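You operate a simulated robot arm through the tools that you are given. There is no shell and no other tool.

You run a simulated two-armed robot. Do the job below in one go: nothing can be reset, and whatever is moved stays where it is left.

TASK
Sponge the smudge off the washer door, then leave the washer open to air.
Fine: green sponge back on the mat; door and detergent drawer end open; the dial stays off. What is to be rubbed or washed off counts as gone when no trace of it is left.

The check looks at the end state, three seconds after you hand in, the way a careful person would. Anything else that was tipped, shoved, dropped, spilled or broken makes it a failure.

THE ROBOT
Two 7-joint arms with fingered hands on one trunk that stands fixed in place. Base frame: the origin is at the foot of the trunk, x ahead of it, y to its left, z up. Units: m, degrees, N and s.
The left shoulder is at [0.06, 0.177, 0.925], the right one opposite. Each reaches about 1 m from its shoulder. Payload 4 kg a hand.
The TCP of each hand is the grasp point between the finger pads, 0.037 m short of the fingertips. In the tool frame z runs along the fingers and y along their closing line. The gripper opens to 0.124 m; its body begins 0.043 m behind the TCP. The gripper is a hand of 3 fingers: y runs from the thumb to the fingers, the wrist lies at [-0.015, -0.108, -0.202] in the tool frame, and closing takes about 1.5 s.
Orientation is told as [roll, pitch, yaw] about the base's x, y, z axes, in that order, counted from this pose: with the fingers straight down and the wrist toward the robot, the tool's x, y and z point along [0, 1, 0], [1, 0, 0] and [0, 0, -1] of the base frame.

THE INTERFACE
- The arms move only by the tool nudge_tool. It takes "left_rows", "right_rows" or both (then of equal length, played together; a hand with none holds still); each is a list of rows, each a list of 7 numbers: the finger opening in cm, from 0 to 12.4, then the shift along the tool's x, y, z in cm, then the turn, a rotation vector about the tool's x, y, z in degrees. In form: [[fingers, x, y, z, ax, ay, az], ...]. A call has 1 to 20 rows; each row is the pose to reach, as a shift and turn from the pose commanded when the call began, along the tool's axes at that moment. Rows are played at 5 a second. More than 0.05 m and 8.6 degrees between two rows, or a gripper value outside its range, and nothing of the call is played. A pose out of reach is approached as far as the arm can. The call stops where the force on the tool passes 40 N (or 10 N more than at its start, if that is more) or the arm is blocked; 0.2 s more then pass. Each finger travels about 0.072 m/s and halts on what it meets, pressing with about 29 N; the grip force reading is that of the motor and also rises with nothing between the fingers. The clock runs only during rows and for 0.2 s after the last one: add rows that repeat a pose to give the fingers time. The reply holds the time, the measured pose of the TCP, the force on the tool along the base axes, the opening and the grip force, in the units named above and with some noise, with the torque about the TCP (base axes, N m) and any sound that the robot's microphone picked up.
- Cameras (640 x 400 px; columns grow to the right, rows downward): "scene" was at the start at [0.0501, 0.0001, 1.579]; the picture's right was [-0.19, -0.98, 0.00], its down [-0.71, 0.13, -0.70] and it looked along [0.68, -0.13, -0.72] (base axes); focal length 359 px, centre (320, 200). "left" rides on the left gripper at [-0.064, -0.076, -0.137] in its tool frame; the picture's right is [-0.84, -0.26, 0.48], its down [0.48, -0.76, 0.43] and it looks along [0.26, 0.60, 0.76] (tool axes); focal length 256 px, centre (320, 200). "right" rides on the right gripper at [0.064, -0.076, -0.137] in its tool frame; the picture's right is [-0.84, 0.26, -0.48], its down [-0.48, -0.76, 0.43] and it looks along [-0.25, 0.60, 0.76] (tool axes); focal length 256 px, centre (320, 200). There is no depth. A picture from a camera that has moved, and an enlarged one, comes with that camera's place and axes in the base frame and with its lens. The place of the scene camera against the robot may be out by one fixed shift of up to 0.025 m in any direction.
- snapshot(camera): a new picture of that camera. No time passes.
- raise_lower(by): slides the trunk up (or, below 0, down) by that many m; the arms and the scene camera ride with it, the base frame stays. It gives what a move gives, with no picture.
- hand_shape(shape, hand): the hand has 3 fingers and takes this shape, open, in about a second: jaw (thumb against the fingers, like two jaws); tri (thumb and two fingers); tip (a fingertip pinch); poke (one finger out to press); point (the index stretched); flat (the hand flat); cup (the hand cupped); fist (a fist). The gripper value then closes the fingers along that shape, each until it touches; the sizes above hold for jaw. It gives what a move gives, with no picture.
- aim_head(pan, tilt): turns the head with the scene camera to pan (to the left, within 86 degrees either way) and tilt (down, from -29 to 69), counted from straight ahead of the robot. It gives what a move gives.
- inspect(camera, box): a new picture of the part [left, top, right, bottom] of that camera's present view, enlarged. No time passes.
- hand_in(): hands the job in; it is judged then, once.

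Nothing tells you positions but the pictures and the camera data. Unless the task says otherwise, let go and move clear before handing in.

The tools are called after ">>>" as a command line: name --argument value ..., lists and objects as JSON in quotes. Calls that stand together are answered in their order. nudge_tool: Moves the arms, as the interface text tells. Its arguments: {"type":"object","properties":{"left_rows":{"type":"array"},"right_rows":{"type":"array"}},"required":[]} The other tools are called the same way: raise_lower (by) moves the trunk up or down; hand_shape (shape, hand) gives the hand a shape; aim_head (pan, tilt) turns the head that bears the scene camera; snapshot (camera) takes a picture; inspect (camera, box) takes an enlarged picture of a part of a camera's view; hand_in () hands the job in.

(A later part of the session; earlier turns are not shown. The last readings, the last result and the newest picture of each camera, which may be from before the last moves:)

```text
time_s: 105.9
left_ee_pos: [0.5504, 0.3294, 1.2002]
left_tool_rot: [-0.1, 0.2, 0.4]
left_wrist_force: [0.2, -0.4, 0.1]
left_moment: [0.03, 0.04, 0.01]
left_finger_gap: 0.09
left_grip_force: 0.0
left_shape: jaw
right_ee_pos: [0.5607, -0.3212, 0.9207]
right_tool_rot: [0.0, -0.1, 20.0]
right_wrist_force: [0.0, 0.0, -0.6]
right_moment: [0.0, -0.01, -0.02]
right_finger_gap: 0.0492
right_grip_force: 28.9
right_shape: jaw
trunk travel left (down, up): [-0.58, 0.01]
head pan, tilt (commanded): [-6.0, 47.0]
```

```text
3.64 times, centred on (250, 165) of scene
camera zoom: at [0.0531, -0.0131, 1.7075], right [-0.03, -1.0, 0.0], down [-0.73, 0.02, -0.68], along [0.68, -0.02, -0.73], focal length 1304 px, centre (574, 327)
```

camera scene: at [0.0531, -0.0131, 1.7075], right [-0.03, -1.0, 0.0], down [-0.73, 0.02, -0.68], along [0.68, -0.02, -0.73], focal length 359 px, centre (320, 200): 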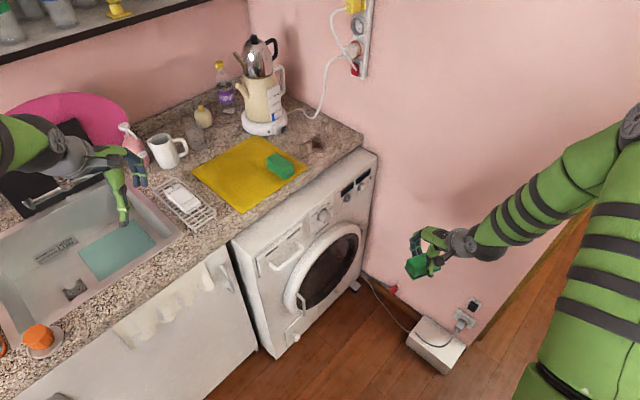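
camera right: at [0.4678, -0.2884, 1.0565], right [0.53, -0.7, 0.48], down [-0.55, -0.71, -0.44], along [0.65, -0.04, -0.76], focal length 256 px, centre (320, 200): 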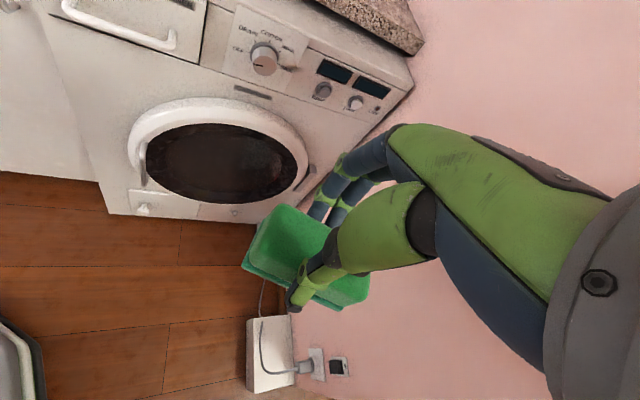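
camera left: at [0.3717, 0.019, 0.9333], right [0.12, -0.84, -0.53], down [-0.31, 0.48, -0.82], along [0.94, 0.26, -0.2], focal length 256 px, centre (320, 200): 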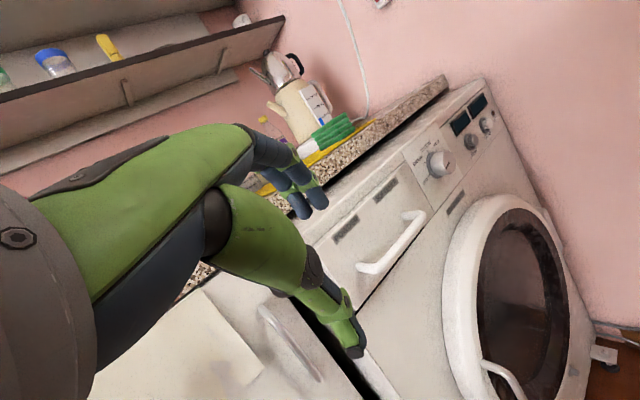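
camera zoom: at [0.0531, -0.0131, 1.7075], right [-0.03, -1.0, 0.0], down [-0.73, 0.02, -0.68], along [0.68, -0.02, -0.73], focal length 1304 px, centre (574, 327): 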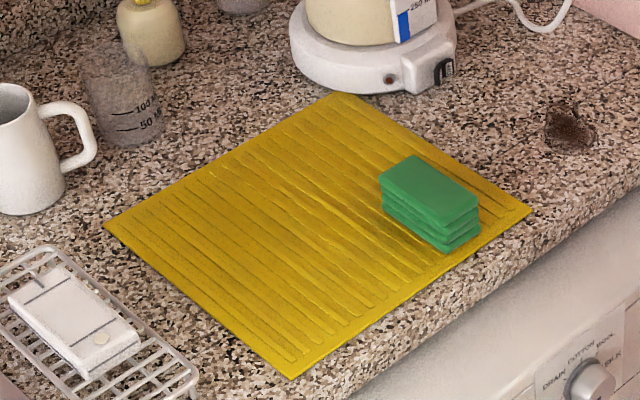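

>>> nudge_tool --right_rows '[[1.5, 0, 0, -4.5, 0, 0, 0], [1.5, 0, 0, -9, 0, 0, 0], [1.5, 0, 0, -13.5, 0, 0, 0], [1.5, 0, 0, -18, 0, 0, 0], [1.5, 2.7, 3.24, -18, 0, 0, 0], [1.5, 5.4, 6.47, -18, 0, 0, 0], [1.5, 8.1, 9.7, -18, 0, 0, 0], [1.5, 10.8, 12.9, -18, 0, 0, 0], [1.5, 13.5, 16.2, -18, 0, 0, 0], [1.5, 16.2, 19.4, -17.5, 0, 0, 0], [1.5, 18.9, 22.6, -17, 0, 0, 0], [1.5, 21.6, 25.9, -16, 0, 0, 0], [1.5, 24.3, 29.1, -15, 0, 0, 0], [1.5, 27, 32.4, -14, 0, 0, 0], [1.5, 29.7, 35.6, -12.5, 0, 0, 0], [1.5, 32.4, 38.8, -11, 0, 0, 0], [1.5, 35.15, 42.06, -10, 0, 0, 0], [1.5, 35.15, 42.06, -10, 0, 0, 0]]'

>>> snapshot --camera "right"

>>> inspect --camera "scene" --box '[170, 110, 330, 220]'

```text
time_s: 109.7
left_ee_pos: [0.5508, 0.3296, 1.1991]
left_tool_rot: [-0.1, 0.1, 0.4]
left_wrist_force: [-0.4, -0.6, 1.2]
left_moment: [0.02, 0.0, 0.03]
left_finger_gap: 0.0899
left_grip_force: 0.0
left_shape: jaw
right_ee_pos: [0.8356, 0.1536, 1.0196]
right_tool_rot: [0.1, -0.2, 20.0]
right_wrist_force: [0.9, -0.6, 0.0]
right_moment: [0.01, 0.0, 0.0]
right_finger_gap: 0.0489
right_grip_force: 28.9
right_shape: jaw
trunk travel left (down, up): [-0.58, 0.01]
head pan, tilt (commanded): [-6.0, 47.0]
```

```text
taken
camera right: at [0.7418, 0.1872, 1.1559], right [0.53, -0.7, 0.48], down [-0.55, -0.71, -0.44], along [0.65, -0.04, -0.76], focal length 256 px, centre (320, 200)
```

right: 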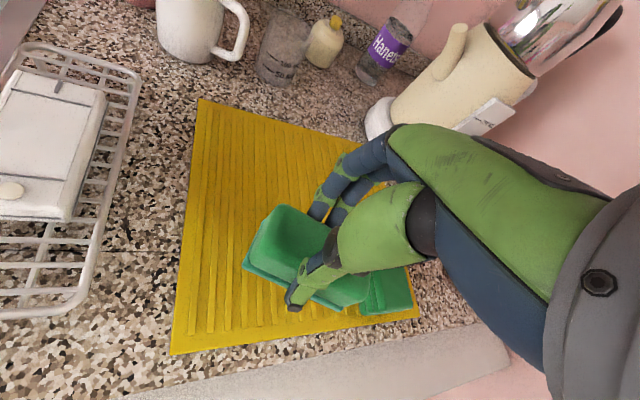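

```text
3.64 times, centred on (250, 165) of scene
camera zoom: at [0.0527, -0.0132, 1.7076], right [-0.03, -1.0, 0.0], down [-0.73, 0.02, -0.68], along [0.68, -0.02, -0.73], focal length 1304 px, centre (574, 327)
```

zoom: 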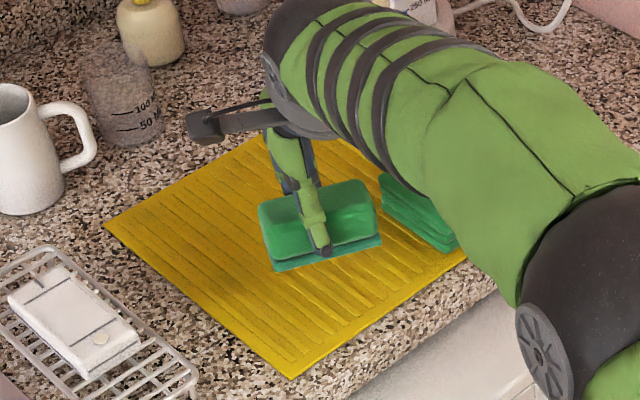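

>>> nudge_tool --right_rows '[[1.5, 1.04, 1.39, 2, 0, 0, 0], [1.5, 1.04, 1.39, 4, 0, 0, 0], [1.5, 1.04, 1.39, 5.0, 0, 0, 0], [1.5, 1.04, 1.39, 5.3, 0, 0, 0]]'

```text
time_s: 110.7
left_ee_pos: [0.5501, 0.3289, 1.1982]
left_tool_rot: [0.0, 0.3, 0.5]
left_wrist_force: [-0.2, -0.4, 0.1]
left_moment: [-0.02, 0.0, 0.03]
left_finger_gap: 0.0898
left_grip_force: 0.1
left_shape: jaw
right_ee_pos: [0.8448, 0.167, 0.9681]
right_tool_rot: [0.0, -0.1, 20.0]
right_wrist_force: [-0.3, -1.1, 3.2]
right_moment: [0.03, -0.06, 0.01]
right_finger_gap: 0.0489
right_grip_force: 28.5
right_shape: jaw
trunk travel left (down, up): [-0.58, 0.01]
head pan, tilt (commanded): [-6.0, 47.0]
```

The sponge just touches the mat. I'll open the hand and lift straight up.

>>> nudge_tool --right_rows '[[1.5, 0, 0, 0.1, 0, 0, 0], [3.5, 0, 0, 0.1, 0, 0, 0], [5.5, 0, 0, 0.1, 0, 0, 0], [7.5, 0, 0, 0.1, 0, 0, 0], [9, 0, 0, 0.1, 0, 0, 0], [9, 0, 0, 0.1, 0, 0, 0], [9, 0, 0, -2, 0, 0, 0], [9, 0, 0, -5, 0, 0, 0], [9, 0, 0, -9, 0, 0, 0], [9, 0, 0, -13, 0, 0, 0]]'

>>> snapshot --camera "right"

>>> inspect --camera "scene" --box '[170, 110, 330, 220]'

```text
time_s: 112.9
left_ee_pos: [0.5496, 0.3289, 1.2]
left_tool_rot: [0.0, 0.2, 0.3]
left_wrist_force: [-0.1, -0.7, 0.1]
left_moment: [-0.01, -0.04, 0.02]
left_finger_gap: 0.0898
left_grip_force: 0.0
left_shape: jaw
right_ee_pos: [0.8451, 0.1655, 1.0996]
right_tool_rot: [0.0, -0.1, 20.0]
right_wrist_force: [-1.0, -0.7, -0.1]
right_moment: [-0.03, 0.0, -0.02]
right_finger_gap: 0.0899
right_grip_force: 0.1
right_shape: jaw
trunk travel left (down, up): [-0.58, 0.01]
head pan, tilt (commanded): [-6.0, 47.0]
```

```text
taken
camera right: at [0.7523, 0.1994, 1.2358], right [0.53, -0.7, 0.48], down [-0.55, -0.71, -0.44], along [0.65, -0.04, -0.76], focal length 256 px, centre (320, 200)
```

right: 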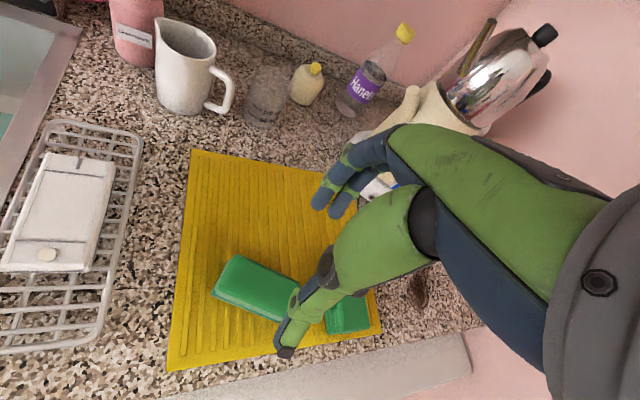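

```text
3.64 times, centred on (250, 165) of scene
camera zoom: at [0.053, -0.0128, 1.7075], right [-0.03, -1.0, 0.0], down [-0.73, 0.02, -0.68], along [0.68, -0.02, -0.73], focal length 1304 px, centre (574, 327)
```

zoom: 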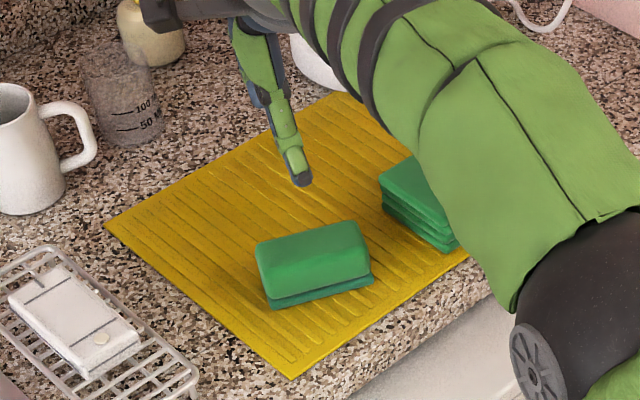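

The sponge is back on the mat, well inside its edges. Next I'll bring the right hand back out front and the left hand away from the counter, before opening the drawer.

>>> nudge_tool --left_rows '[[9, -0.1, -1.4, 0, 0, 0, 0], [9, -0.2, -2.7, 0, 0, 0, 0], [9, -0.3, -4.1, 0, 0, 0, 0], [9, -0.4, -5.5, 0, 0, 0, 0], [9, -0.5, -6.8, 0, 0, 0, 0], [9, -0.6, -8.2, 0, 0, 0, 0], [9, -0.7, -9.5, 0, 0, 0, 0], [9, -0.8, -10.9, 0, 0, 0, 0], [9, -0.9, -12.3, 0, 0, 0, 0], [9, -1, -13.6, 0, 0, 0, 0], [9, -1, -15, 0, 0, 0, 0], [9, -1, -15, 0, 0, 0, 0]]' --right_rows '[[9, -2.8, -3.4, -1, 0, 0, 0], [9, -5.6, -6.8, -2, 0, 0, 0], [9, -8.4, -10.2, -3, 0, 0, 0], [9, -11.2, -13.5, -3, 0, 0, 0], [9, -14, -16.9, -3, 0, 0, 0], [9, -16.7, -20.3, -3, 0, 0, 0], [9, -19.5, -23.7, -3, 0, 0, 0], [9, -22.3, -27.1, -3, 0, 0, 0], [9, -25.1, -30.5, -3, 0, 0, 0], [9, -27.9, -33.9, -3, 0, 0, 0], [9, -30.7, -37.2, -3, 0, 0, 0], [9, -30.7, -37.2, -3, 0, 0, 0]]'

>>> snapshot --camera "scene"

>>> inspect --camera "right" --box '[50, 60, 350, 260]'

```text
time_s: 115.5
left_ee_pos: [0.4014, 0.3207, 1.1997]
left_tool_rot: [-0.1, 0.1, 0.4]
left_wrist_force: [0.7, 0.9, -1.2]
left_moment: [0.02, -0.02, 0.0]
left_finger_gap: 0.09
left_grip_force: 0.1
left_shape: jaw
right_ee_pos: [0.5997, -0.2495, 1.1264]
right_tool_rot: [-0.1, 0.0, 20.1]
right_wrist_force: [0.6, 0.9, 0.2]
right_moment: [-0.01, -0.01, 0.03]
right_finger_gap: 0.0901
right_grip_force: 0.0
right_shape: jaw
trunk travel left (down, up): [-0.58, 0.01]
head pan, tilt (commanded): [-6.0, 47.0]
```

```text
taken
camera scene: at [0.0541, -0.0119, 1.7075], right [-0.03, -1.0, 0.0], down [-0.73, 0.02, -0.68], along [0.68, -0.02, -0.73], focal length 359 px, centre (320, 200)
```

scene: 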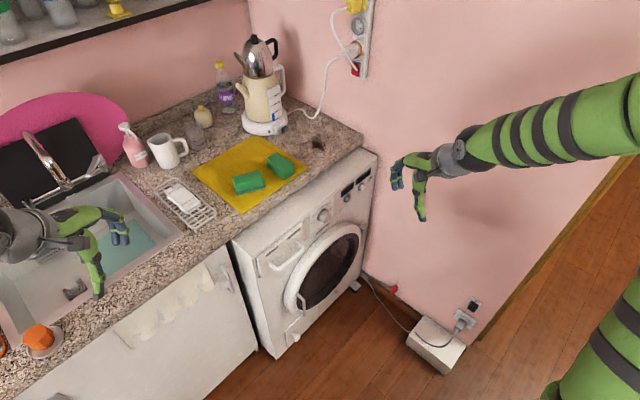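

```text
2.00 times, centred on (200, 160) of right
camera zoom: at [0.506, -0.2164, 1.2631], right [0.53, -0.7, 0.48], down [-0.55, -0.71, -0.43], along [0.65, -0.04, -0.76], focal length 512 px, centre (560, 280)
```

zoom: 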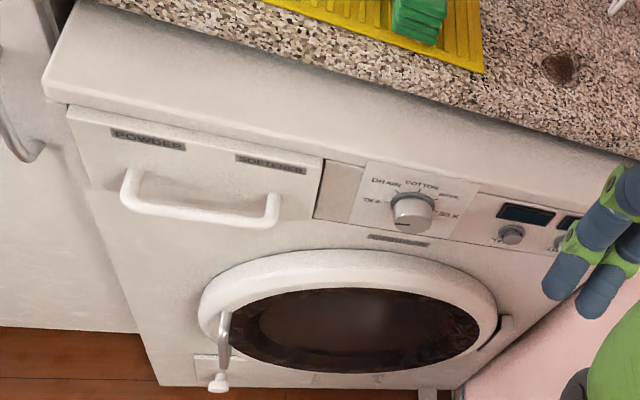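

The drawer handle is a horizontal bar at about (0.67, 0.047, 0.77), 4 cm proud. I'll lower the trunk and turn the right hand to point at it, thumb below and fingers above.

>>> raise_lower --by -0.17

>>> nudge_tool --right_rows '[[9, -0.3, -0.6, 0.6, -8, 1.8, -1.8], [9, -0.6, -1.2, 1.2, -16, 3.6, -3.6], [9, -0.9, -1.8, 1.8, -24, 5.3, -5.3], [9, -1.2, -2.4, 2.4, -32, 7.1, -7.1], [9, -1.5, -3, 3, -40, 8.9, -8.9], [9, -1.8, -3.6, 3.6, -48, 10.7, -10.7], [9, -2.1, -4.2, 4.2, -56.3, 12.5, -12.5], [9, -2.4, -4.8, 4.8, -64.3, 14.3, -14.3], [9, -2.7, -5.4, 5.4, -72.3, 16, -16], [8, -3, -6, 6, -80.4, 17.8, -17.8], [7, -3.3, -6.6, 6.6, -88.4, 19.6, -19.6], [7, -3.3, -6.6, 6.6, -88.4, 19.6, -19.6]]'

>>> snapshot --camera "scene"

>>> snapshot --camera "right"

```text
time_s: 117.4
left_ee_pos: [0.3997, 0.3193, 1.0308]
left_tool_rot: [-0.1, 0.2, 0.4]
left_wrist_force: [-1.0, -0.3, 0.2]
left_moment: [0.0, -0.01, -0.02]
left_finger_gap: 0.09
left_grip_force: 0.0
left_shape: jaw
right_ee_pos: [0.599, -0.2498, 0.9571]
right_tool_rot: [0.0, -0.2, 19.9]
right_wrist_force: [-0.5, 0.6, -0.1]
right_moment: [0.02, -0.04, 0.03]
right_finger_gap: 0.0899
right_grip_force: 0.1
right_shape: jaw
trunk travel left (down, up): [-0.41, 0.18]
head pan, tilt (commanded): [-6.0, 47.0]
```

```text
refused: row 7 steps farther than a row can; nothing moved
```

```text
taken
camera scene: at [0.0531, -0.0128, 1.5376], right [-0.03, -1.0, 0.0], down [-0.73, 0.02, -0.68], along [0.68, -0.02, -0.73], focal length 359 px, centre (320, 200)
```

scene: 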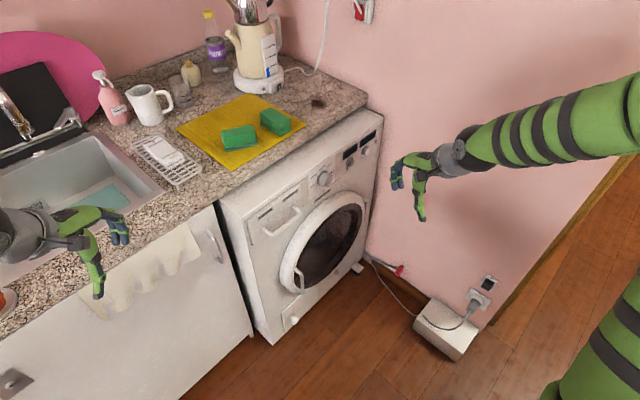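

```text
taken
camera right: at [0.5056, -0.217, 1.0934], right [0.53, -0.7, 0.48], down [-0.55, -0.71, -0.44], along [0.65, -0.04, -0.76], focal length 256 px, centre (320, 200)
```

right: 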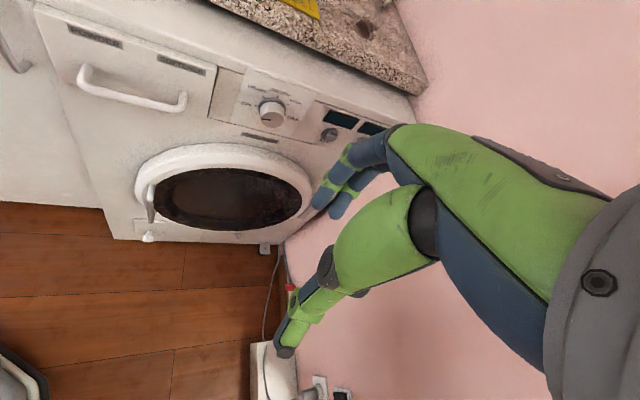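

>>> nudge_tool --right_rows '[[9, 1.66, 0.45, 1.56, -7.4, 1.63, -1.63], [9, 3.3, 0.9, 3.1, -14.7, 3.27, -3.27], [9, 5.0, 1.36, 4.7, -22.1, 4.9, -4.9], [9, 6.6, 1.8, 6.2, -29.5, 6.5, -6.5], [9, 8.3, 2.26, 7.8, -36.8, 8.2, -8.2], [9, 9.9, 2.7, 9.35, -44.2, 9.8, -9.8], [9, 11.6, 3.16, 10.9, -51.6, 11.4, -11.4], [9, 13.3, 3.6, 12.5, -58.9, 13.1, -13.1], [9, 14.9, 4.06, 14, -66.3, 14.7, -14.7], [8, 16.6, 4.5, 15.6, -73.7, 16.3, -16.3], [7, 18.2, 4.97, 17.1, -81, 18, -18], [7, 19.88, 5.42, 18.7, -88.4, 19.6, -19.6], [7, 19.88, 5.42, 18.7, -88.4, 19.6, -19.6]]'

>>> snapshot --camera "scene"

>>> snapshot --camera "right"

```text
time_s: 120.2
left_ee_pos: [0.4006, 0.3197, 1.0309]
left_tool_rot: [0.0, 0.2, 0.5]
left_wrist_force: [-0.3, -0.4, 0.3]
left_moment: [0.0, 0.01, -0.01]
left_finger_gap: 0.0899
left_grip_force: 0.1
left_shape: jaw
right_ee_pos: [0.5823, -0.045, 0.7693]
right_tool_rot: [-149.7, -89.9, -165.4]
right_wrist_force: [0.6, 0.2, 0.4]
right_moment: [0.01, -0.02, 0.02]
right_finger_gap: 0.0704
right_grip_force: 0.0
right_shape: jaw
trunk travel left (down, up): [-0.41, 0.18]
head pan, tilt (commanded): [-6.0, 47.0]
```

```text
taken
camera scene: at [0.0533, -0.0128, 1.5375], right [-0.03, -1.0, 0.0], down [-0.73, 0.02, -0.68], along [0.68, -0.02, -0.73], focal length 359 px, centre (320, 200)
```

scene: 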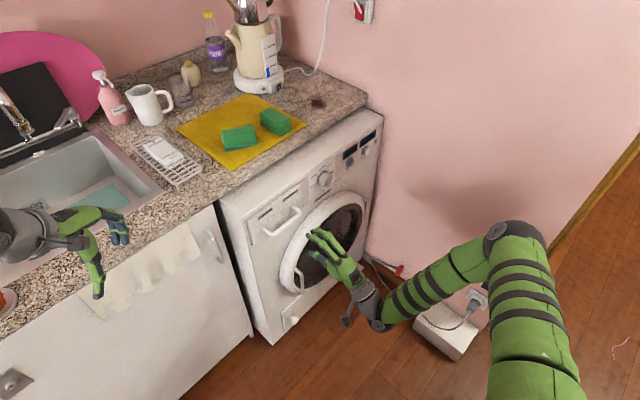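

```text
taken
camera right: at [0.441, -0.0968, 0.6934], right [0.25, -0.93, 0.26], down [0.65, -0.03, -0.76], along [0.72, 0.36, 0.6], focal length 256 px, centre (320, 200)
```

right: 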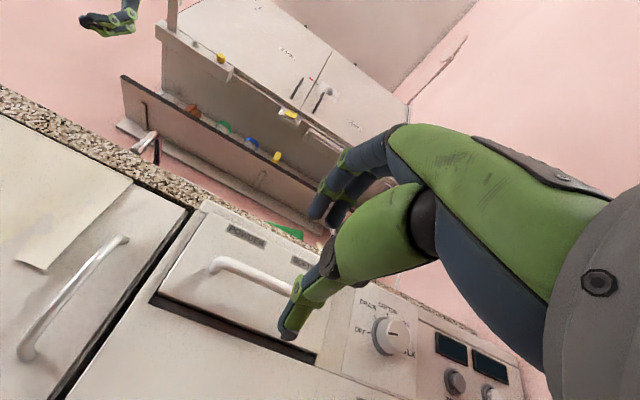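

The hand is lined up with the drawer bar. I'll move in and close on it.

>>> nudge_tool --right_rows '[[7, 0, 0.2, 4.2, 0, 0, 0], [7, 0, 0.2, 8.4, 0, 0, 0], [7, 0, 0.2, 11, 0, 0, 0], [7, 0, 0.2, 12.2, 0, 0, 0], [5, 0, 0.2, 12.2, 0, 0, 0], [3, 0, 0.2, 12.2, 0, 0, 0], [1, 0, 0.2, 12.2, 0, 0, 0], [0, 0, 0.2, 12.2, 0, 0, 0], [0, 0, 0.2, 12.2, 0, 0, 0]]'

>>> snapshot --camera "right"

>>> inspect --camera "scene" --box '[200, 150, 400, 340]'

```text
time_s: 122.2
left_ee_pos: [0.4004, 0.3182, 1.0304]
left_tool_rot: [0.0, 0.2, 0.4]
left_wrist_force: [0.1, -0.2, 0.2]
left_moment: [-0.01, 0.03, 0.0]
left_finger_gap: 0.0897
left_grip_force: 0.0
left_shape: jaw
right_ee_pos: [0.6678, 0.0413, 0.7692]
right_tool_rot: [0.6, -89.8, 44.5]
right_wrist_force: [-23.1, -20.7, -19.6]
right_moment: [-0.6, 0.61, 0.03]
right_finger_gap: 0.0075
right_grip_force: 28.7
right_shape: jaw
trunk travel left (down, up): [-0.41, 0.18]
head pan, tilt (commanded): [-6.0, 47.0]
```

```text
taken
camera right: at [0.5261, -0.0118, 0.6939], right [0.25, -0.93, 0.26], down [0.65, -0.04, -0.76], along [0.72, 0.36, 0.6], focal length 256 px, centre (320, 200)
```

right: 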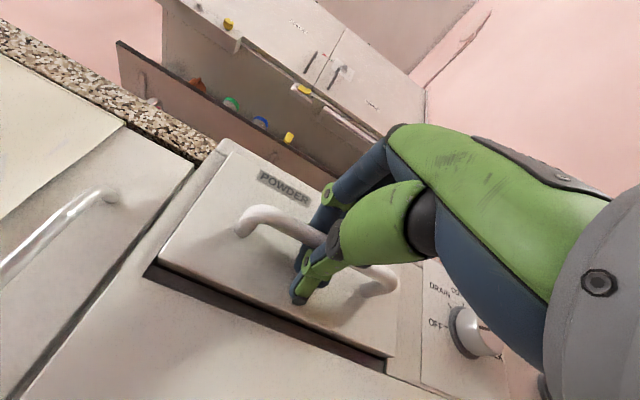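

```text
2.11 times, centred on (300, 245) of scene
camera zoom: at [0.0529, -0.0142, 1.5373], right [-0.03, -1.0, 0.0], down [-0.73, 0.03, -0.68], along [0.68, -0.02, -0.73], focal length 755 px, centre (362, 105)
```

zoom: 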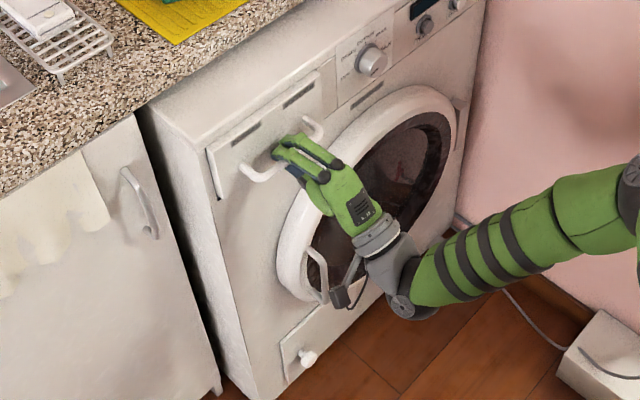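

The fingers have closed around the bar. I'll pull straight out gently.

>>> nudge_tool --right_rows '[[0, 0, 0, -1, 0, 0, 0], [0, 0, 0, -2, 0, 0, 0], [0, 0, 0, -3.5, 0, 0, 0], [0, 0, 0, -5, 0, 0, 0]]'

>>> snapshot --camera "right"

>>> inspect --camera "scene" --box '[200, 150, 400, 340]'

```text
time_s: 123.2
left_ee_pos: [0.4023, 0.3208, 1.0293]
left_tool_rot: [0.0, 0.2, 0.4]
left_wrist_force: [-0.4, 0.5, 0.3]
left_moment: [0.01, 0.0, 0.0]
left_finger_gap: 0.0899
left_grip_force: 0.1
left_shape: jaw
right_ee_pos: [0.6347, 0.0061, 0.7709]
right_tool_rot: [-6.6, -90.0, 51.4]
right_wrist_force: [2.2, 0.5, -24.3]
right_moment: [-0.32, 0.33, -0.06]
right_finger_gap: 0.0076
right_grip_force: 29.2
right_shape: jaw
trunk travel left (down, up): [-0.41, 0.18]
head pan, tilt (commanded): [-6.0, 47.0]
```

```text
taken
camera right: at [0.4918, -0.0461, 0.6943], right [0.25, -0.93, 0.26], down [0.65, -0.04, -0.76], along [0.72, 0.36, 0.6], focal length 256 px, centre (320, 200)
```

right: 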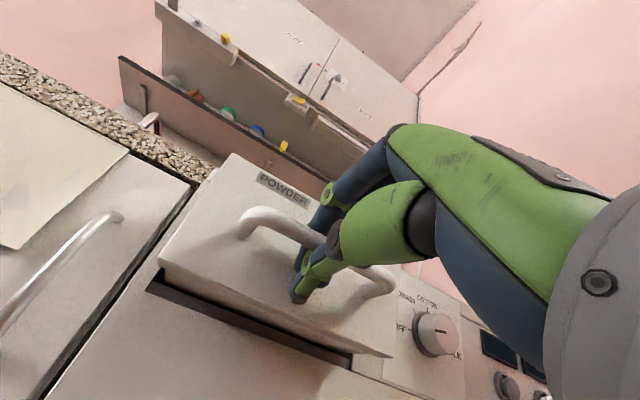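

```text
2.11 times, centred on (300, 245) of scene
camera zoom: at [0.0551, -0.0127, 1.5374], right [-0.03, -1.0, 0.0], down [-0.73, 0.02, -0.68], along [0.68, -0.02, -0.73], focal length 755 px, centre (362, 105)
```

zoom: 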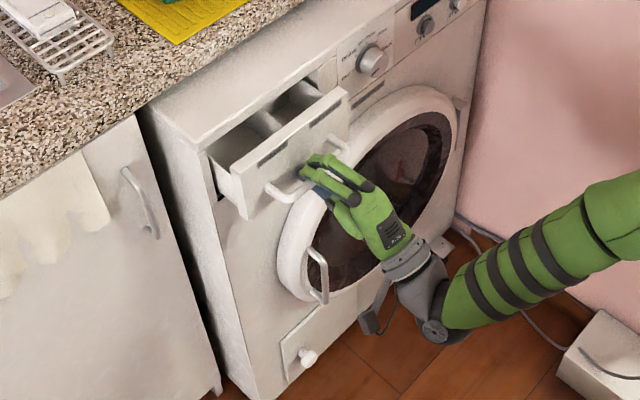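

The drawer is sliding out. I'll keep pulling and relax the slight vertical load.

>>> nudge_tool --right_rows '[[0, 0, -0.4, -1, 0, 0, 0], [0, 0, -0.5, -2.5, 0, 0, 0], [0, 0, -0.5, -4, 0, 0, 0], [0, 0, -0.5, -5.5, 0, 0, 0], [0, 0, -0.5, -7, 0, 0, 0]]'

>>> inspect --camera "scene" --box '[200, 150, 400, 340]'

```text
time_s: 124.4
left_ee_pos: [0.4015, 0.3186, 1.0304]
left_tool_rot: [-0.1, 0.3, 0.4]
left_wrist_force: [0.2, -0.6, 0.0]
left_moment: [0.0, 0.0, 0.02]
left_finger_gap: 0.09
left_grip_force: 0.1
left_shape: jaw
right_ee_pos: [0.5829, -0.0432, 0.7676]
right_tool_rot: [-149.2, -90.0, -165.9]
right_wrist_force: [6.2, -4.1, -7.8]
right_moment: [-0.23, 0.3, -0.11]
right_finger_gap: 0.0064
right_grip_force: 28.6
right_shape: jaw
trunk travel left (down, up): [-0.41, 0.18]
head pan, tilt (commanded): [-6.0, 47.0]
```

```text
2.11 times, centred on (300, 245) of scene
camera zoom: at [0.0542, -0.0132, 1.5375], right [-0.03, -1.0, 0.0], down [-0.73, 0.03, -0.68], along [0.68, -0.02, -0.73], focal length 755 px, centre (362, 105)
```

zoom: 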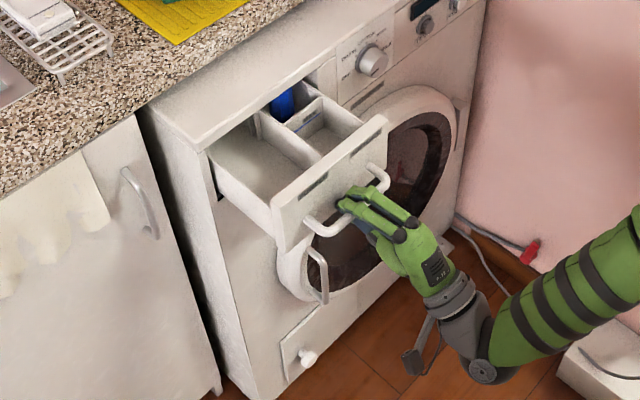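

>>> nudge_tool --right_rows '[[0, 0, -0.1, -1, 0, 0, 0], [0, 0, -0.1, -2, 0, 0, 0], [0, 0, -0.1, -3, 0, 0, 0], [0, 0, -0.1, -4, 0, 0, 0]]'

>>> inspect --camera "scene" --box '[200, 150, 400, 340]'

```text
time_s: 125.4
left_ee_pos: [0.4012, 0.3189, 1.0301]
left_tool_rot: [-0.1, 0.2, 0.4]
left_wrist_force: [-0.8, 0.3, 0.6]
left_moment: [0.0, 0.01, -0.02]
left_finger_gap: 0.0901
left_grip_force: 0.0
left_shape: jaw
right_ee_pos: [0.5554, -0.0715, 0.766]
right_tool_rot: [177.5, -90.0, -132.4]
right_wrist_force: [5.1, -4.4, 0.0]
right_moment: [-0.14, 0.28, -0.14]
right_finger_gap: 0.0055
right_grip_force: 28.9
right_shape: jaw
trunk travel left (down, up): [-0.41, 0.18]
head pan, tilt (commanded): [-6.0, 47.0]
```

```text
2.11 times, centred on (300, 245) of scene
camera zoom: at [0.0536, -0.0132, 1.5375], right [-0.03, -1.0, 0.0], down [-0.73, 0.02, -0.68], along [0.68, -0.02, -0.73], focal length 755 px, centre (362, 105)
```

zoom: 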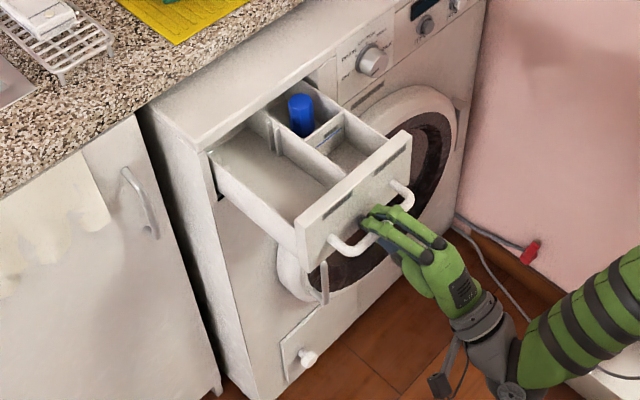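

>>> nudge_tool --right_rows '[[0, 0, 0, -1, 0, 0, 0], [0, 0, 0, -2, 0, 0, 0], [0, 0, 0, -3, 0, 0, 0]]'

>>> inspect --camera "scene" --box '[200, 150, 400, 340]'

>>> snapshot --camera "right"

```text
time_s: 126.2
left_ee_pos: [0.4026, 0.3212, 1.0291]
left_tool_rot: [-0.1, 0.2, 0.4]
left_wrist_force: [-0.4, 0.0, -0.2]
left_moment: [-0.02, 0.02, 0.01]
left_finger_gap: 0.0901
left_grip_force: 0.0
left_shape: jaw
right_ee_pos: [0.5413, -0.0862, 0.7648]
right_tool_rot: [-41.0, -89.5, 85.9]
right_wrist_force: [28.3, 27.4, -7.3]
right_moment: [-0.27, 0.31, -0.24]
right_finger_gap: 0.004
right_grip_force: 29.3
right_shape: jaw
trunk travel left (down, up): [-0.41, 0.18]
head pan, tilt (commanded): [-6.0, 47.0]
stopped in row 3 (right hand): the force on the tool passed its limit at 49 N (the readings are from after the stop); the commanded pose is now the measured one
```

```text
2.11 times, centred on (300, 245) of scene
camera zoom: at [0.0559, -0.0104, 1.5373], right [-0.03, -1.0, 0.0], down [-0.73, 0.02, -0.68], along [0.68, -0.02, -0.73], focal length 755 px, centre (362, 105)
```

zoom: 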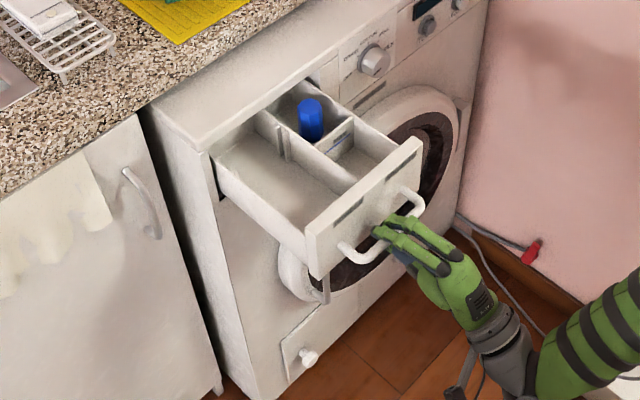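

```text
taken
camera right: at [0.399, -0.1385, 0.6894], right [0.25, -0.93, 0.26], down [0.65, -0.04, -0.76], along [0.72, 0.36, 0.59], focal length 256 px, centre (320, 200)
```

right: 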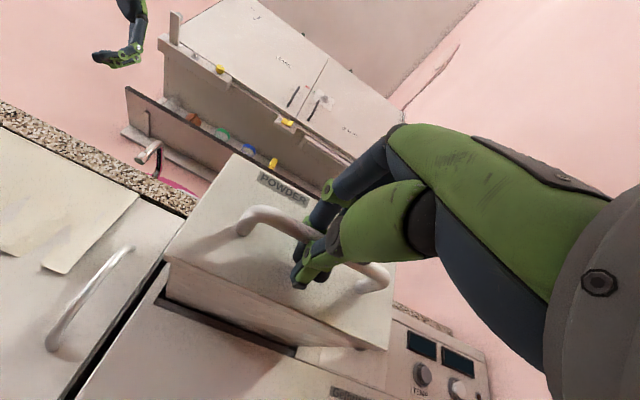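

The drawer is out to its stop. I'll relax, open the hand, and back away from the bar.

>>> nudge_tool --right_rows '[[1, 0, 0, 0.3, 0, 0, 0], [3, 0, 0, 0.4, 0, 0, 0], [5, 0, 0, 0.4, 0, 0, 0], [7, 0, 0, 0.4, 0, 0, 0], [7, 0, 0, 0.4, 0, 0, 0], [7, 0, 0, 0.4, 0, 0, 0]]'

>>> snapshot --camera "right"

```text
time_s: 127.5
left_ee_pos: [0.4008, 0.3195, 1.0309]
left_tool_rot: [-0.2, 0.1, 0.4]
left_wrist_force: [0.1, 0.3, -0.2]
left_moment: [-0.01, -0.02, -0.03]
left_finger_gap: 0.0896
left_grip_force: 0.0
left_shape: jaw
right_ee_pos: [0.5408, -0.0847, 0.7664]
right_tool_rot: [-73.5, -89.8, 118.5]
right_wrist_force: [0.5, -1.1, -0.2]
right_moment: [-0.02, 0.02, -0.02]
right_finger_gap: 0.0697
right_grip_force: 0.1
right_shape: jaw
trunk travel left (down, up): [-0.41, 0.18]
head pan, tilt (commanded): [-6.0, 47.0]
```

```text
taken
camera right: at [0.3996, -0.1377, 0.6904], right [0.25, -0.93, 0.26], down [0.65, -0.04, -0.76], along [0.72, 0.36, 0.6], focal length 256 px, centre (320, 200)
```

right: 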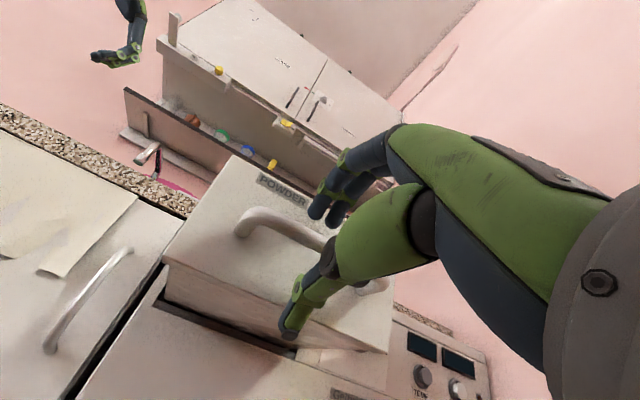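

The bar is free. I'll back out and tilt the right hand so its camera can measure the door handle.

>>> nudge_tool --right_rows '[[7, 0, 0, -4, 0, 0, 0], [7, 0, 0, -8, 0, 0, 0], [7, 0, 0, -12, 0, 0, 0], [7, 0, -1, -13, 6, 0, 0], [7, 0, -2, -14, 13, 0, 0], [7, 0, -3, -15, 20, 0, 0], [7, 0, -4, -15, 27, 0, 0], [7, 0, -5, -15, 34, 0, 0], [7, 0, -6, -15, 41, 0, 0], [7, 0, -7, -15, 48, 0, 0], [7, 0, -7, -15, 48, 0, 0]]'

>>> snapshot --camera "right"

>>> snapshot --camera "scene"

```text
time_s: 129.9
left_ee_pos: [0.4017, 0.319, 1.0314]
left_tool_rot: [0.0, 0.1, 0.4]
left_wrist_force: [-0.2, -0.3, -0.1]
left_moment: [-0.04, 0.01, 0.0]
left_finger_gap: 0.0896
left_grip_force: 0.2
left_shape: jaw
right_ee_pos: [0.4343, -0.1917, 0.6954]
right_tool_rot: [-0.1, -41.8, 45.1]
right_wrist_force: [0.5, 0.3, -0.3]
right_moment: [0.01, 0.0, 0.0]
right_finger_gap: 0.0697
right_grip_force: 0.0
right_shape: jaw
trunk travel left (down, up): [-0.41, 0.18]
head pan, tilt (commanded): [-6.0, 47.0]
```

```text
taken
camera right: at [0.2851, -0.252, 0.7466], right [0.5, -0.68, 0.53], down [0.15, -0.54, -0.83], along [0.85, 0.49, -0.17], focal length 256 px, centre (320, 200)
```

right: 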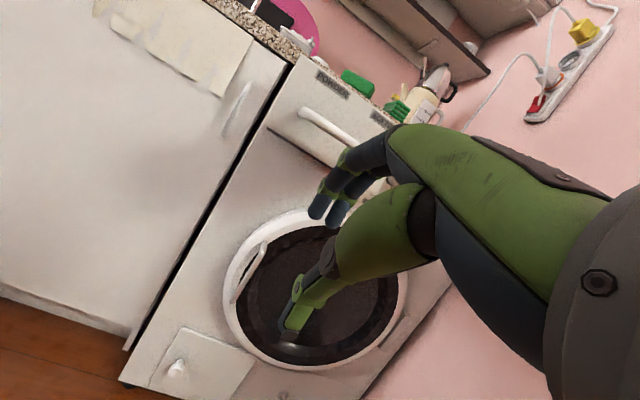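

```text
taken
camera scene: at [0.0532, -0.0128, 1.5375], right [-0.03, -1.0, 0.0], down [-0.73, 0.02, -0.68], along [0.68, -0.02, -0.73], focal length 359 px, centre (320, 200)
```

scene: 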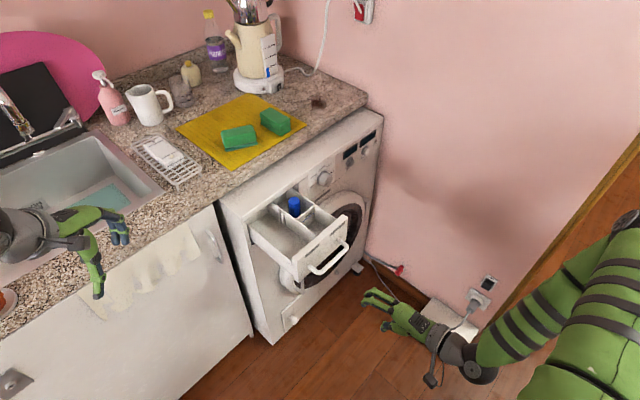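

>>> inspect --camera "right" --box '[210, 220, 310, 330]'

>>> nudge_tool --right_rows '[[7, -2.5, -1.5, 2.5, 0, 0, 0], [7, -5, -3, 5, 0, 0, 0], [7, -7.5, -4.5, 7.5, 0, 0, 0], [7, -10, -6, 10, 0, 0, 0], [7, -12.5, -7.5, 12.5, 0, 0, 0], [7, -12.5, -7.5, 12.5, 0, 0, 0]]'

>>> snapshot --camera "right"

```text
3.64 times, centred on (260, 275) of right
camera zoom: at [0.2851, -0.252, 0.7466], right [0.5, -0.68, 0.53], down [0.15, -0.54, -0.83], along [0.85, 0.49, -0.17], focal length 931 px, centre (538, -73)
```

zoom: 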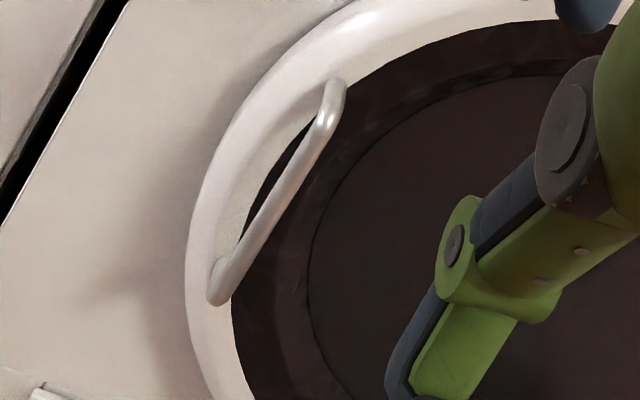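

```text
time_s: 131.3
left_ee_pos: [0.4013, 0.3202, 1.0293]
left_tool_rot: [-0.1, 0.2, 0.4]
left_wrist_force: [-0.2, 0.5, 1.2]
left_moment: [0.01, 0.01, 0.0]
left_finger_gap: 0.0901
left_grip_force: 0.1
left_shape: jaw
right_ee_pos: [0.5414, -0.2602, 0.5537]
right_tool_rot: [-0.2, -42.0, 45.1]
right_wrist_force: [-1.0, 0.4, -0.5]
right_moment: [-0.02, -0.01, 0.03]
right_finger_gap: 0.0698
right_grip_force: 0.1
right_shape: jaw
trunk travel left (down, up): [-0.41, 0.18]
head pan, tilt (commanded): [-6.0, 47.0]
```

```text
taken
camera right: at [0.3927, -0.3196, 0.6047], right [0.5, -0.69, 0.53], down [0.15, -0.54, -0.83], along [0.85, 0.49, -0.17], focal length 256 px, centre (320, 200)
```

right: 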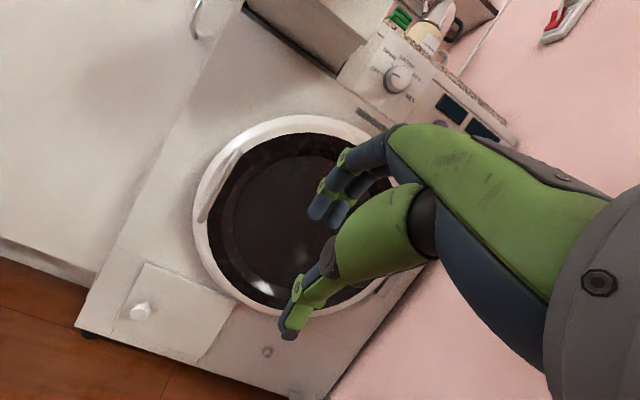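

>>> inspect --camera "right" --box '[180, 110, 280, 230]'

```text
3.33 times, centred on (230, 170) of right
camera zoom: at [0.3927, -0.3196, 0.6047], right [0.5, -0.69, 0.53], down [0.15, -0.54, -0.83], along [0.85, 0.49, -0.17], focal length 853 px, centre (620, 300)
```

zoom: 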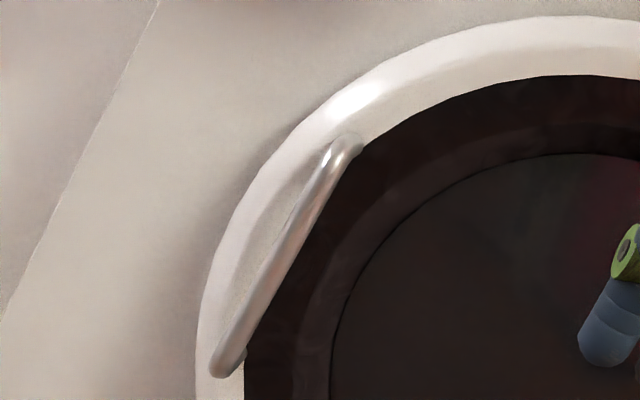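

The door handle is a vertical bar near (0.66, 0.02), from z 0.40 to 0.52, about 3 cm proud. I'll turn the right hand to face it, thumb to the left and fingers to the right, and stop short.

>>> nudge_tool --right_rows '[[6, 0.86, 0.44, 1.36, -2.9, 2.9, 6.5], [6, 1.7, 0.9, 2.7, -5.8, 5.8, 13], [6, 2.6, 1.33, 4.1, -8.7, 8.7, 19.4], [6, 3.4, 1.8, 5.5, -11.6, 11.6, 25.9], [6, 4.3, 2.2, 6.8, -14.5, 14.5, 32.4], [6, 5.1, 2.7, 8.2, -17.4, 17.4, 38.9], [6, 6, 3.1, 9.6, -20.2, 20.2, 45.3], [6, 6.9, 3.6, 10.9, -23.1, 23.1, 51.8], [6, 7.7, 4, 12.3, -26, 26, 58.3], [6, 8.6, 4.4, 13.6, -28.9, 28.9, 64.8], [6, 9.4, 4.9, 15, -31.8, 31.8, 71.2], [6, 10.3, 5.3, 16.4, -34.7, 34.7, 77.7], [6, 11.15, 5.78, 17.74, -37.6, 37.6, 84.2], [6, 11.15, 5.78, 17.74, -37.6, 37.6, 84.2]]'

>>> snapshot --camera "right"

>>> snapshot --camera "scene"

```text
time_s: 134.3
left_ee_pos: [0.4006, 0.3194, 1.0303]
left_tool_rot: [-0.2, 0.3, 0.4]
left_wrist_force: [-0.5, 1.0, 0.2]
left_moment: [-0.04, 0.0, 0.01]
left_finger_gap: 0.09
left_grip_force: 0.1
left_shape: jaw
right_ee_pos: [0.5858, -0.0691, 0.4694]
right_tool_rot: [90.1, -0.1, -45.1]
right_wrist_force: [0.2, -0.2, -0.1]
right_moment: [0.0, 0.01, 0.01]
right_finger_gap: 0.0601
right_grip_force: 0.0
right_shape: jaw
right hand out of reach, approached as far as the arm can: row 13, 14
trunk travel left (down, up): [-0.41, 0.18]
head pan, tilt (commanded): [-6.0, 47.0]
```

```text
taken
camera right: at [0.435, -0.1131, 0.532], right [-0.16, -0.52, -0.84], down [-0.23, 0.84, -0.48], along [0.96, 0.11, -0.25], focal length 256 px, centre (320, 200)
```

right: 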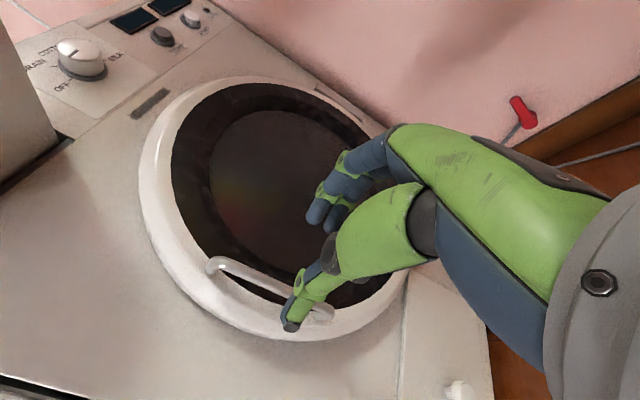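

```text
taken
camera scene: at [0.0532, -0.0124, 1.5375], right [-0.03, -1.0, 0.0], down [-0.73, 0.02, -0.68], along [0.68, -0.02, -0.73], focal length 359 px, centre (320, 200)
```

scene: 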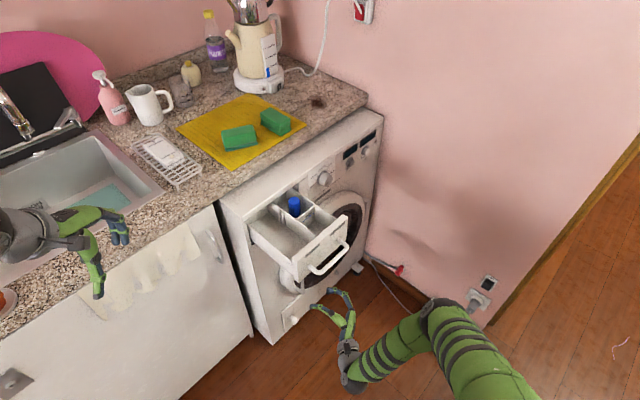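

The bar is centred between thumb and fingers. I'll move in and close on it.

>>> nudge_tool --right_rows '[[6, 0, -0.2, 4, 0, 0, 0], [6, 0, -0.3, 7.5, 0, 0, 0], [6, 0, -0.3, 9.2, 0, 0, 0], [6, 0, -0.3, 9.2, 0, 0, 0]]'

>>> snapshot --camera "right"

```text
time_s: 135.3
left_ee_pos: [0.3997, 0.3198, 1.0312]
left_tool_rot: [-0.1, 0.1, 0.5]
left_wrist_force: [-0.5, -0.3, -0.1]
left_moment: [0.01, 0.02, 0.01]
left_finger_gap: 0.0899
left_grip_force: 0.1
left_shape: jaw
right_ee_pos: [0.6452, -0.0186, 0.4826]
right_tool_rot: [90.1, -0.2, -45.1]
right_wrist_force: [-0.7, 0.8, 0.2]
right_moment: [-0.03, 0.02, 0.02]
right_finger_gap: 0.0601
right_grip_force: 0.1
right_shape: jaw
right hand out of reach, approached as far as the arm can: row 1, 2, 3, 4
trunk travel left (down, up): [-0.41, 0.18]
head pan, tilt (commanded): [-6.0, 47.0]
```

```text
taken
camera right: at [0.4952, -0.063, 0.5461], right [-0.16, -0.52, -0.84], down [-0.23, 0.84, -0.48], along [0.96, 0.11, -0.25], focal length 256 px, centre (320, 200)
```

right: 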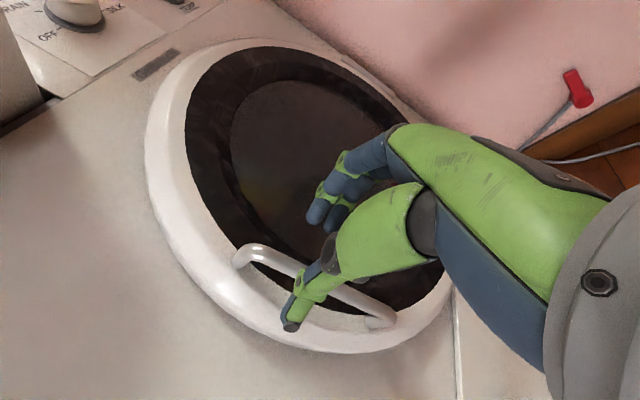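

The arm is near its joint limit here; lowering the trunk will give it room. I'll back off the bar, raise the left hand clear, and lower the trunk.

>>> nudge_tool --left_rows '[[9, 0, 0, -4, 0, 0, 0], [9, 0, 0, -8, 0, 0, 0], [9, 0, 0, -12, 0, 0, 0], [9, 0, 0, -15, 0, 0, 0]]' --right_rows '[[6, 0, 0, -3, 0, 0, 0], [6, 0, 0, -6, 0, 0, 0], [6, 0, 0, -8, 0, 0, 0], [6, 0, 0, -8, 0, 0, 0]]'

>>> raise_lower --by -0.18

>>> snapshot --camera "scene"

```text
time_s: 136.3
left_ee_pos: [0.4001, 0.3184, 1.1804]
left_tool_rot: [-0.1, 0.2, 0.4]
left_wrist_force: [0.5, 0.4, -0.6]
left_moment: [0.02, 0.0, -0.02]
left_finger_gap: 0.0902
left_grip_force: 0.1
left_shape: jaw
right_ee_pos: [0.5894, -0.0784, 0.4833]
right_tool_rot: [90.1, -0.2, -45.0]
right_wrist_force: [0.1, -0.3, -0.4]
right_moment: [0.03, 0.02, 0.02]
right_finger_gap: 0.0599
right_grip_force: 0.1
right_shape: jaw
trunk travel left (down, up): [-0.41, 0.18]
head pan, tilt (commanded): [-6.0, 47.0]
```

```text
time_s: 138.3
left_ee_pos: [0.4014, 0.3195, 0.9997]
left_tool_rot: [-0.1, 0.2, 0.4]
left_wrist_force: [0.0, -0.5, -1.0]
left_moment: [0.01, -0.03, -0.03]
left_finger_gap: 0.0898
left_grip_force: 0.0
left_shape: jaw
right_ee_pos: [0.5889, -0.0774, 0.3034]
right_tool_rot: [90.1, -0.2, -45.0]
right_wrist_force: [0.2, -0.3, -0.6]
right_moment: [0.03, -0.01, 0.01]
right_finger_gap: 0.0597
right_grip_force: 0.1
right_shape: jaw
trunk travel left (down, up): [-0.23, 0.36]
head pan, tilt (commanded): [-6.0, 47.0]
```

```text
taken
camera scene: at [0.0531, -0.0128, 1.3576], right [-0.03, -1.0, 0.0], down [-0.73, 0.02, -0.68], along [0.68, -0.02, -0.73], focal length 359 px, centre (320, 200)
```

scene: 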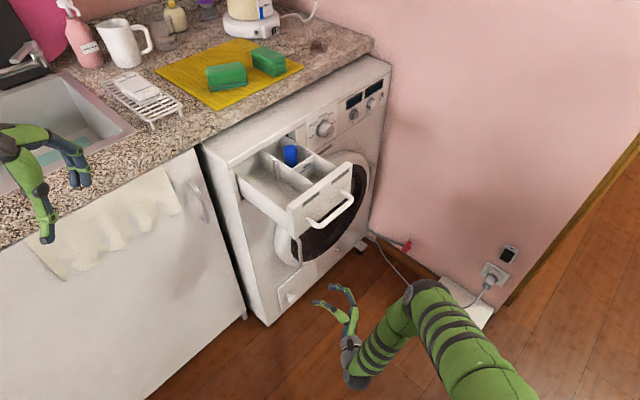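

>>> nudge_tool --right_rows '[[6, 4, -0.3, 0, 0, 0, 0], [6, 8, -0.6, 0, 0, 0, 0], [6, 12, -0.9, 0, 0, 0, 0], [6, 15.6, -1.1, 0, 0, 0, 0], [6, 15.6, -1.1, 0, 0, 0, 0]]'

>>> snapshot --camera "right"

```text
time_s: 139.6
left_ee_pos: [0.4008, 0.3187, 1.0]
left_tool_rot: [-0.1, 0.2, 0.4]
left_wrist_force: [0.2, -0.5, 0.2]
left_moment: [0.01, 0.0, -0.03]
left_finger_gap: 0.0898
left_grip_force: 0.1
left_shape: jaw
right_ee_pos: [0.5833, -0.0701, 0.4605]
right_tool_rot: [90.1, -0.2, -45.1]
right_wrist_force: [0.6, 0.1, 0.5]
right_moment: [-0.02, -0.01, 0.01]
right_finger_gap: 0.0601
right_grip_force: 0.0
right_shape: jaw
trunk travel left (down, up): [-0.23, 0.36]
head pan, tilt (commanded): [-6.0, 47.0]
```

```text
taken
camera right: at [0.4321, -0.1134, 0.524], right [-0.16, -0.52, -0.84], down [-0.23, 0.84, -0.48], along [0.96, 0.11, -0.25], focal length 256 px, centre (320, 200)
```

right: 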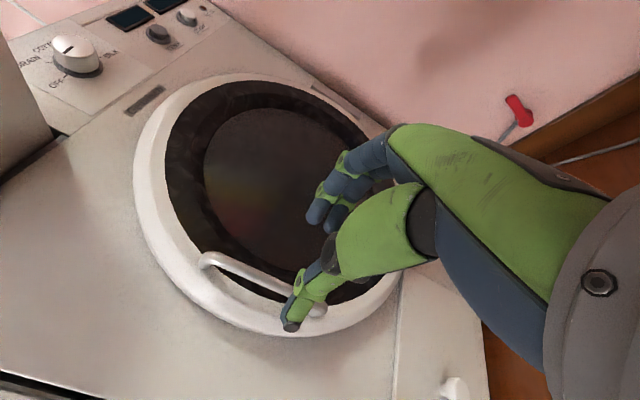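

Reach is fine now. Moving in and closing on the door handle.

>>> nudge_tool --right_rows '[[6, 0, -0.15, 4, 0, 0, 0], [6, 0, -0.15, 7.5, 0, 0, 0], [6, 0, -0.15, 9.3, 0, 0, 0], [4.5, 0, -0.15, 9.3, 0, 0, 0], [3, 0, -0.15, 9.3, 0, 0, 0], [1.5, 0, -0.15, 9.3, 0, 0, 0], [0, 0, -0.15, 9.3, 0, 0, 0], [0, 0, -0.15, 9.3, 0, 0, 0]]'

>>> snapshot --camera "right"

>>> inspect --camera "scene" --box '[220, 150, 420, 340]'

```text
time_s: 141.3
left_ee_pos: [0.4009, 0.32, 0.9993]
left_tool_rot: [-0.1, 0.2, 0.5]
left_wrist_force: [-0.4, 1.2, 0.4]
left_moment: [-0.05, -0.01, 0.01]
left_finger_gap: 0.09
left_grip_force: 0.2
left_shape: jaw
right_ee_pos: [0.645, -0.0016, 0.4592]
right_tool_rot: [90.1, -0.2, -44.9]
right_wrist_force: [-3.4, 5.5, -0.2]
right_moment: [0.02, 0.02, 0.09]
right_finger_gap: 0.0067
right_grip_force: 29.4
right_shape: jaw
trunk travel left (down, up): [-0.23, 0.36]
head pan, tilt (commanded): [-6.0, 47.0]
```

```text
taken
camera right: at [0.4946, -0.0451, 0.5222], right [-0.16, -0.52, -0.84], down [-0.23, 0.84, -0.48], along [0.96, 0.12, -0.25], focal length 256 px, centre (320, 200)
```

right: 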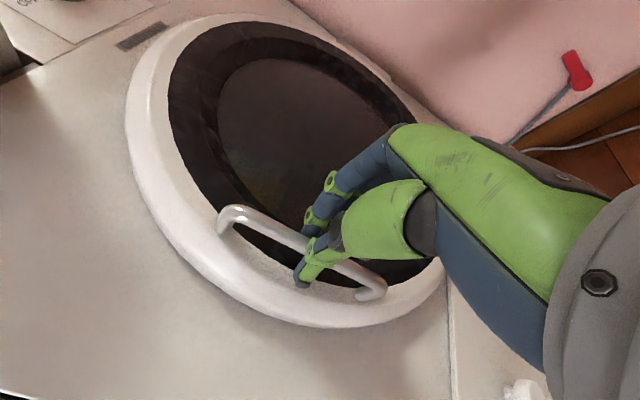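

```text
2.11 times, centred on (320, 245) of scene
camera zoom: at [0.053, -0.0125, 1.3575], right [-0.03, -1.0, 0.0], down [-0.73, 0.02, -0.68], along [0.68, -0.02, -0.73], focal length 755 px, centre (320, 105)
```

zoom: 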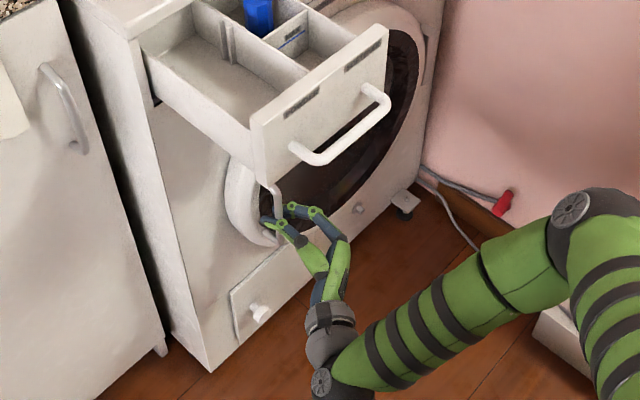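

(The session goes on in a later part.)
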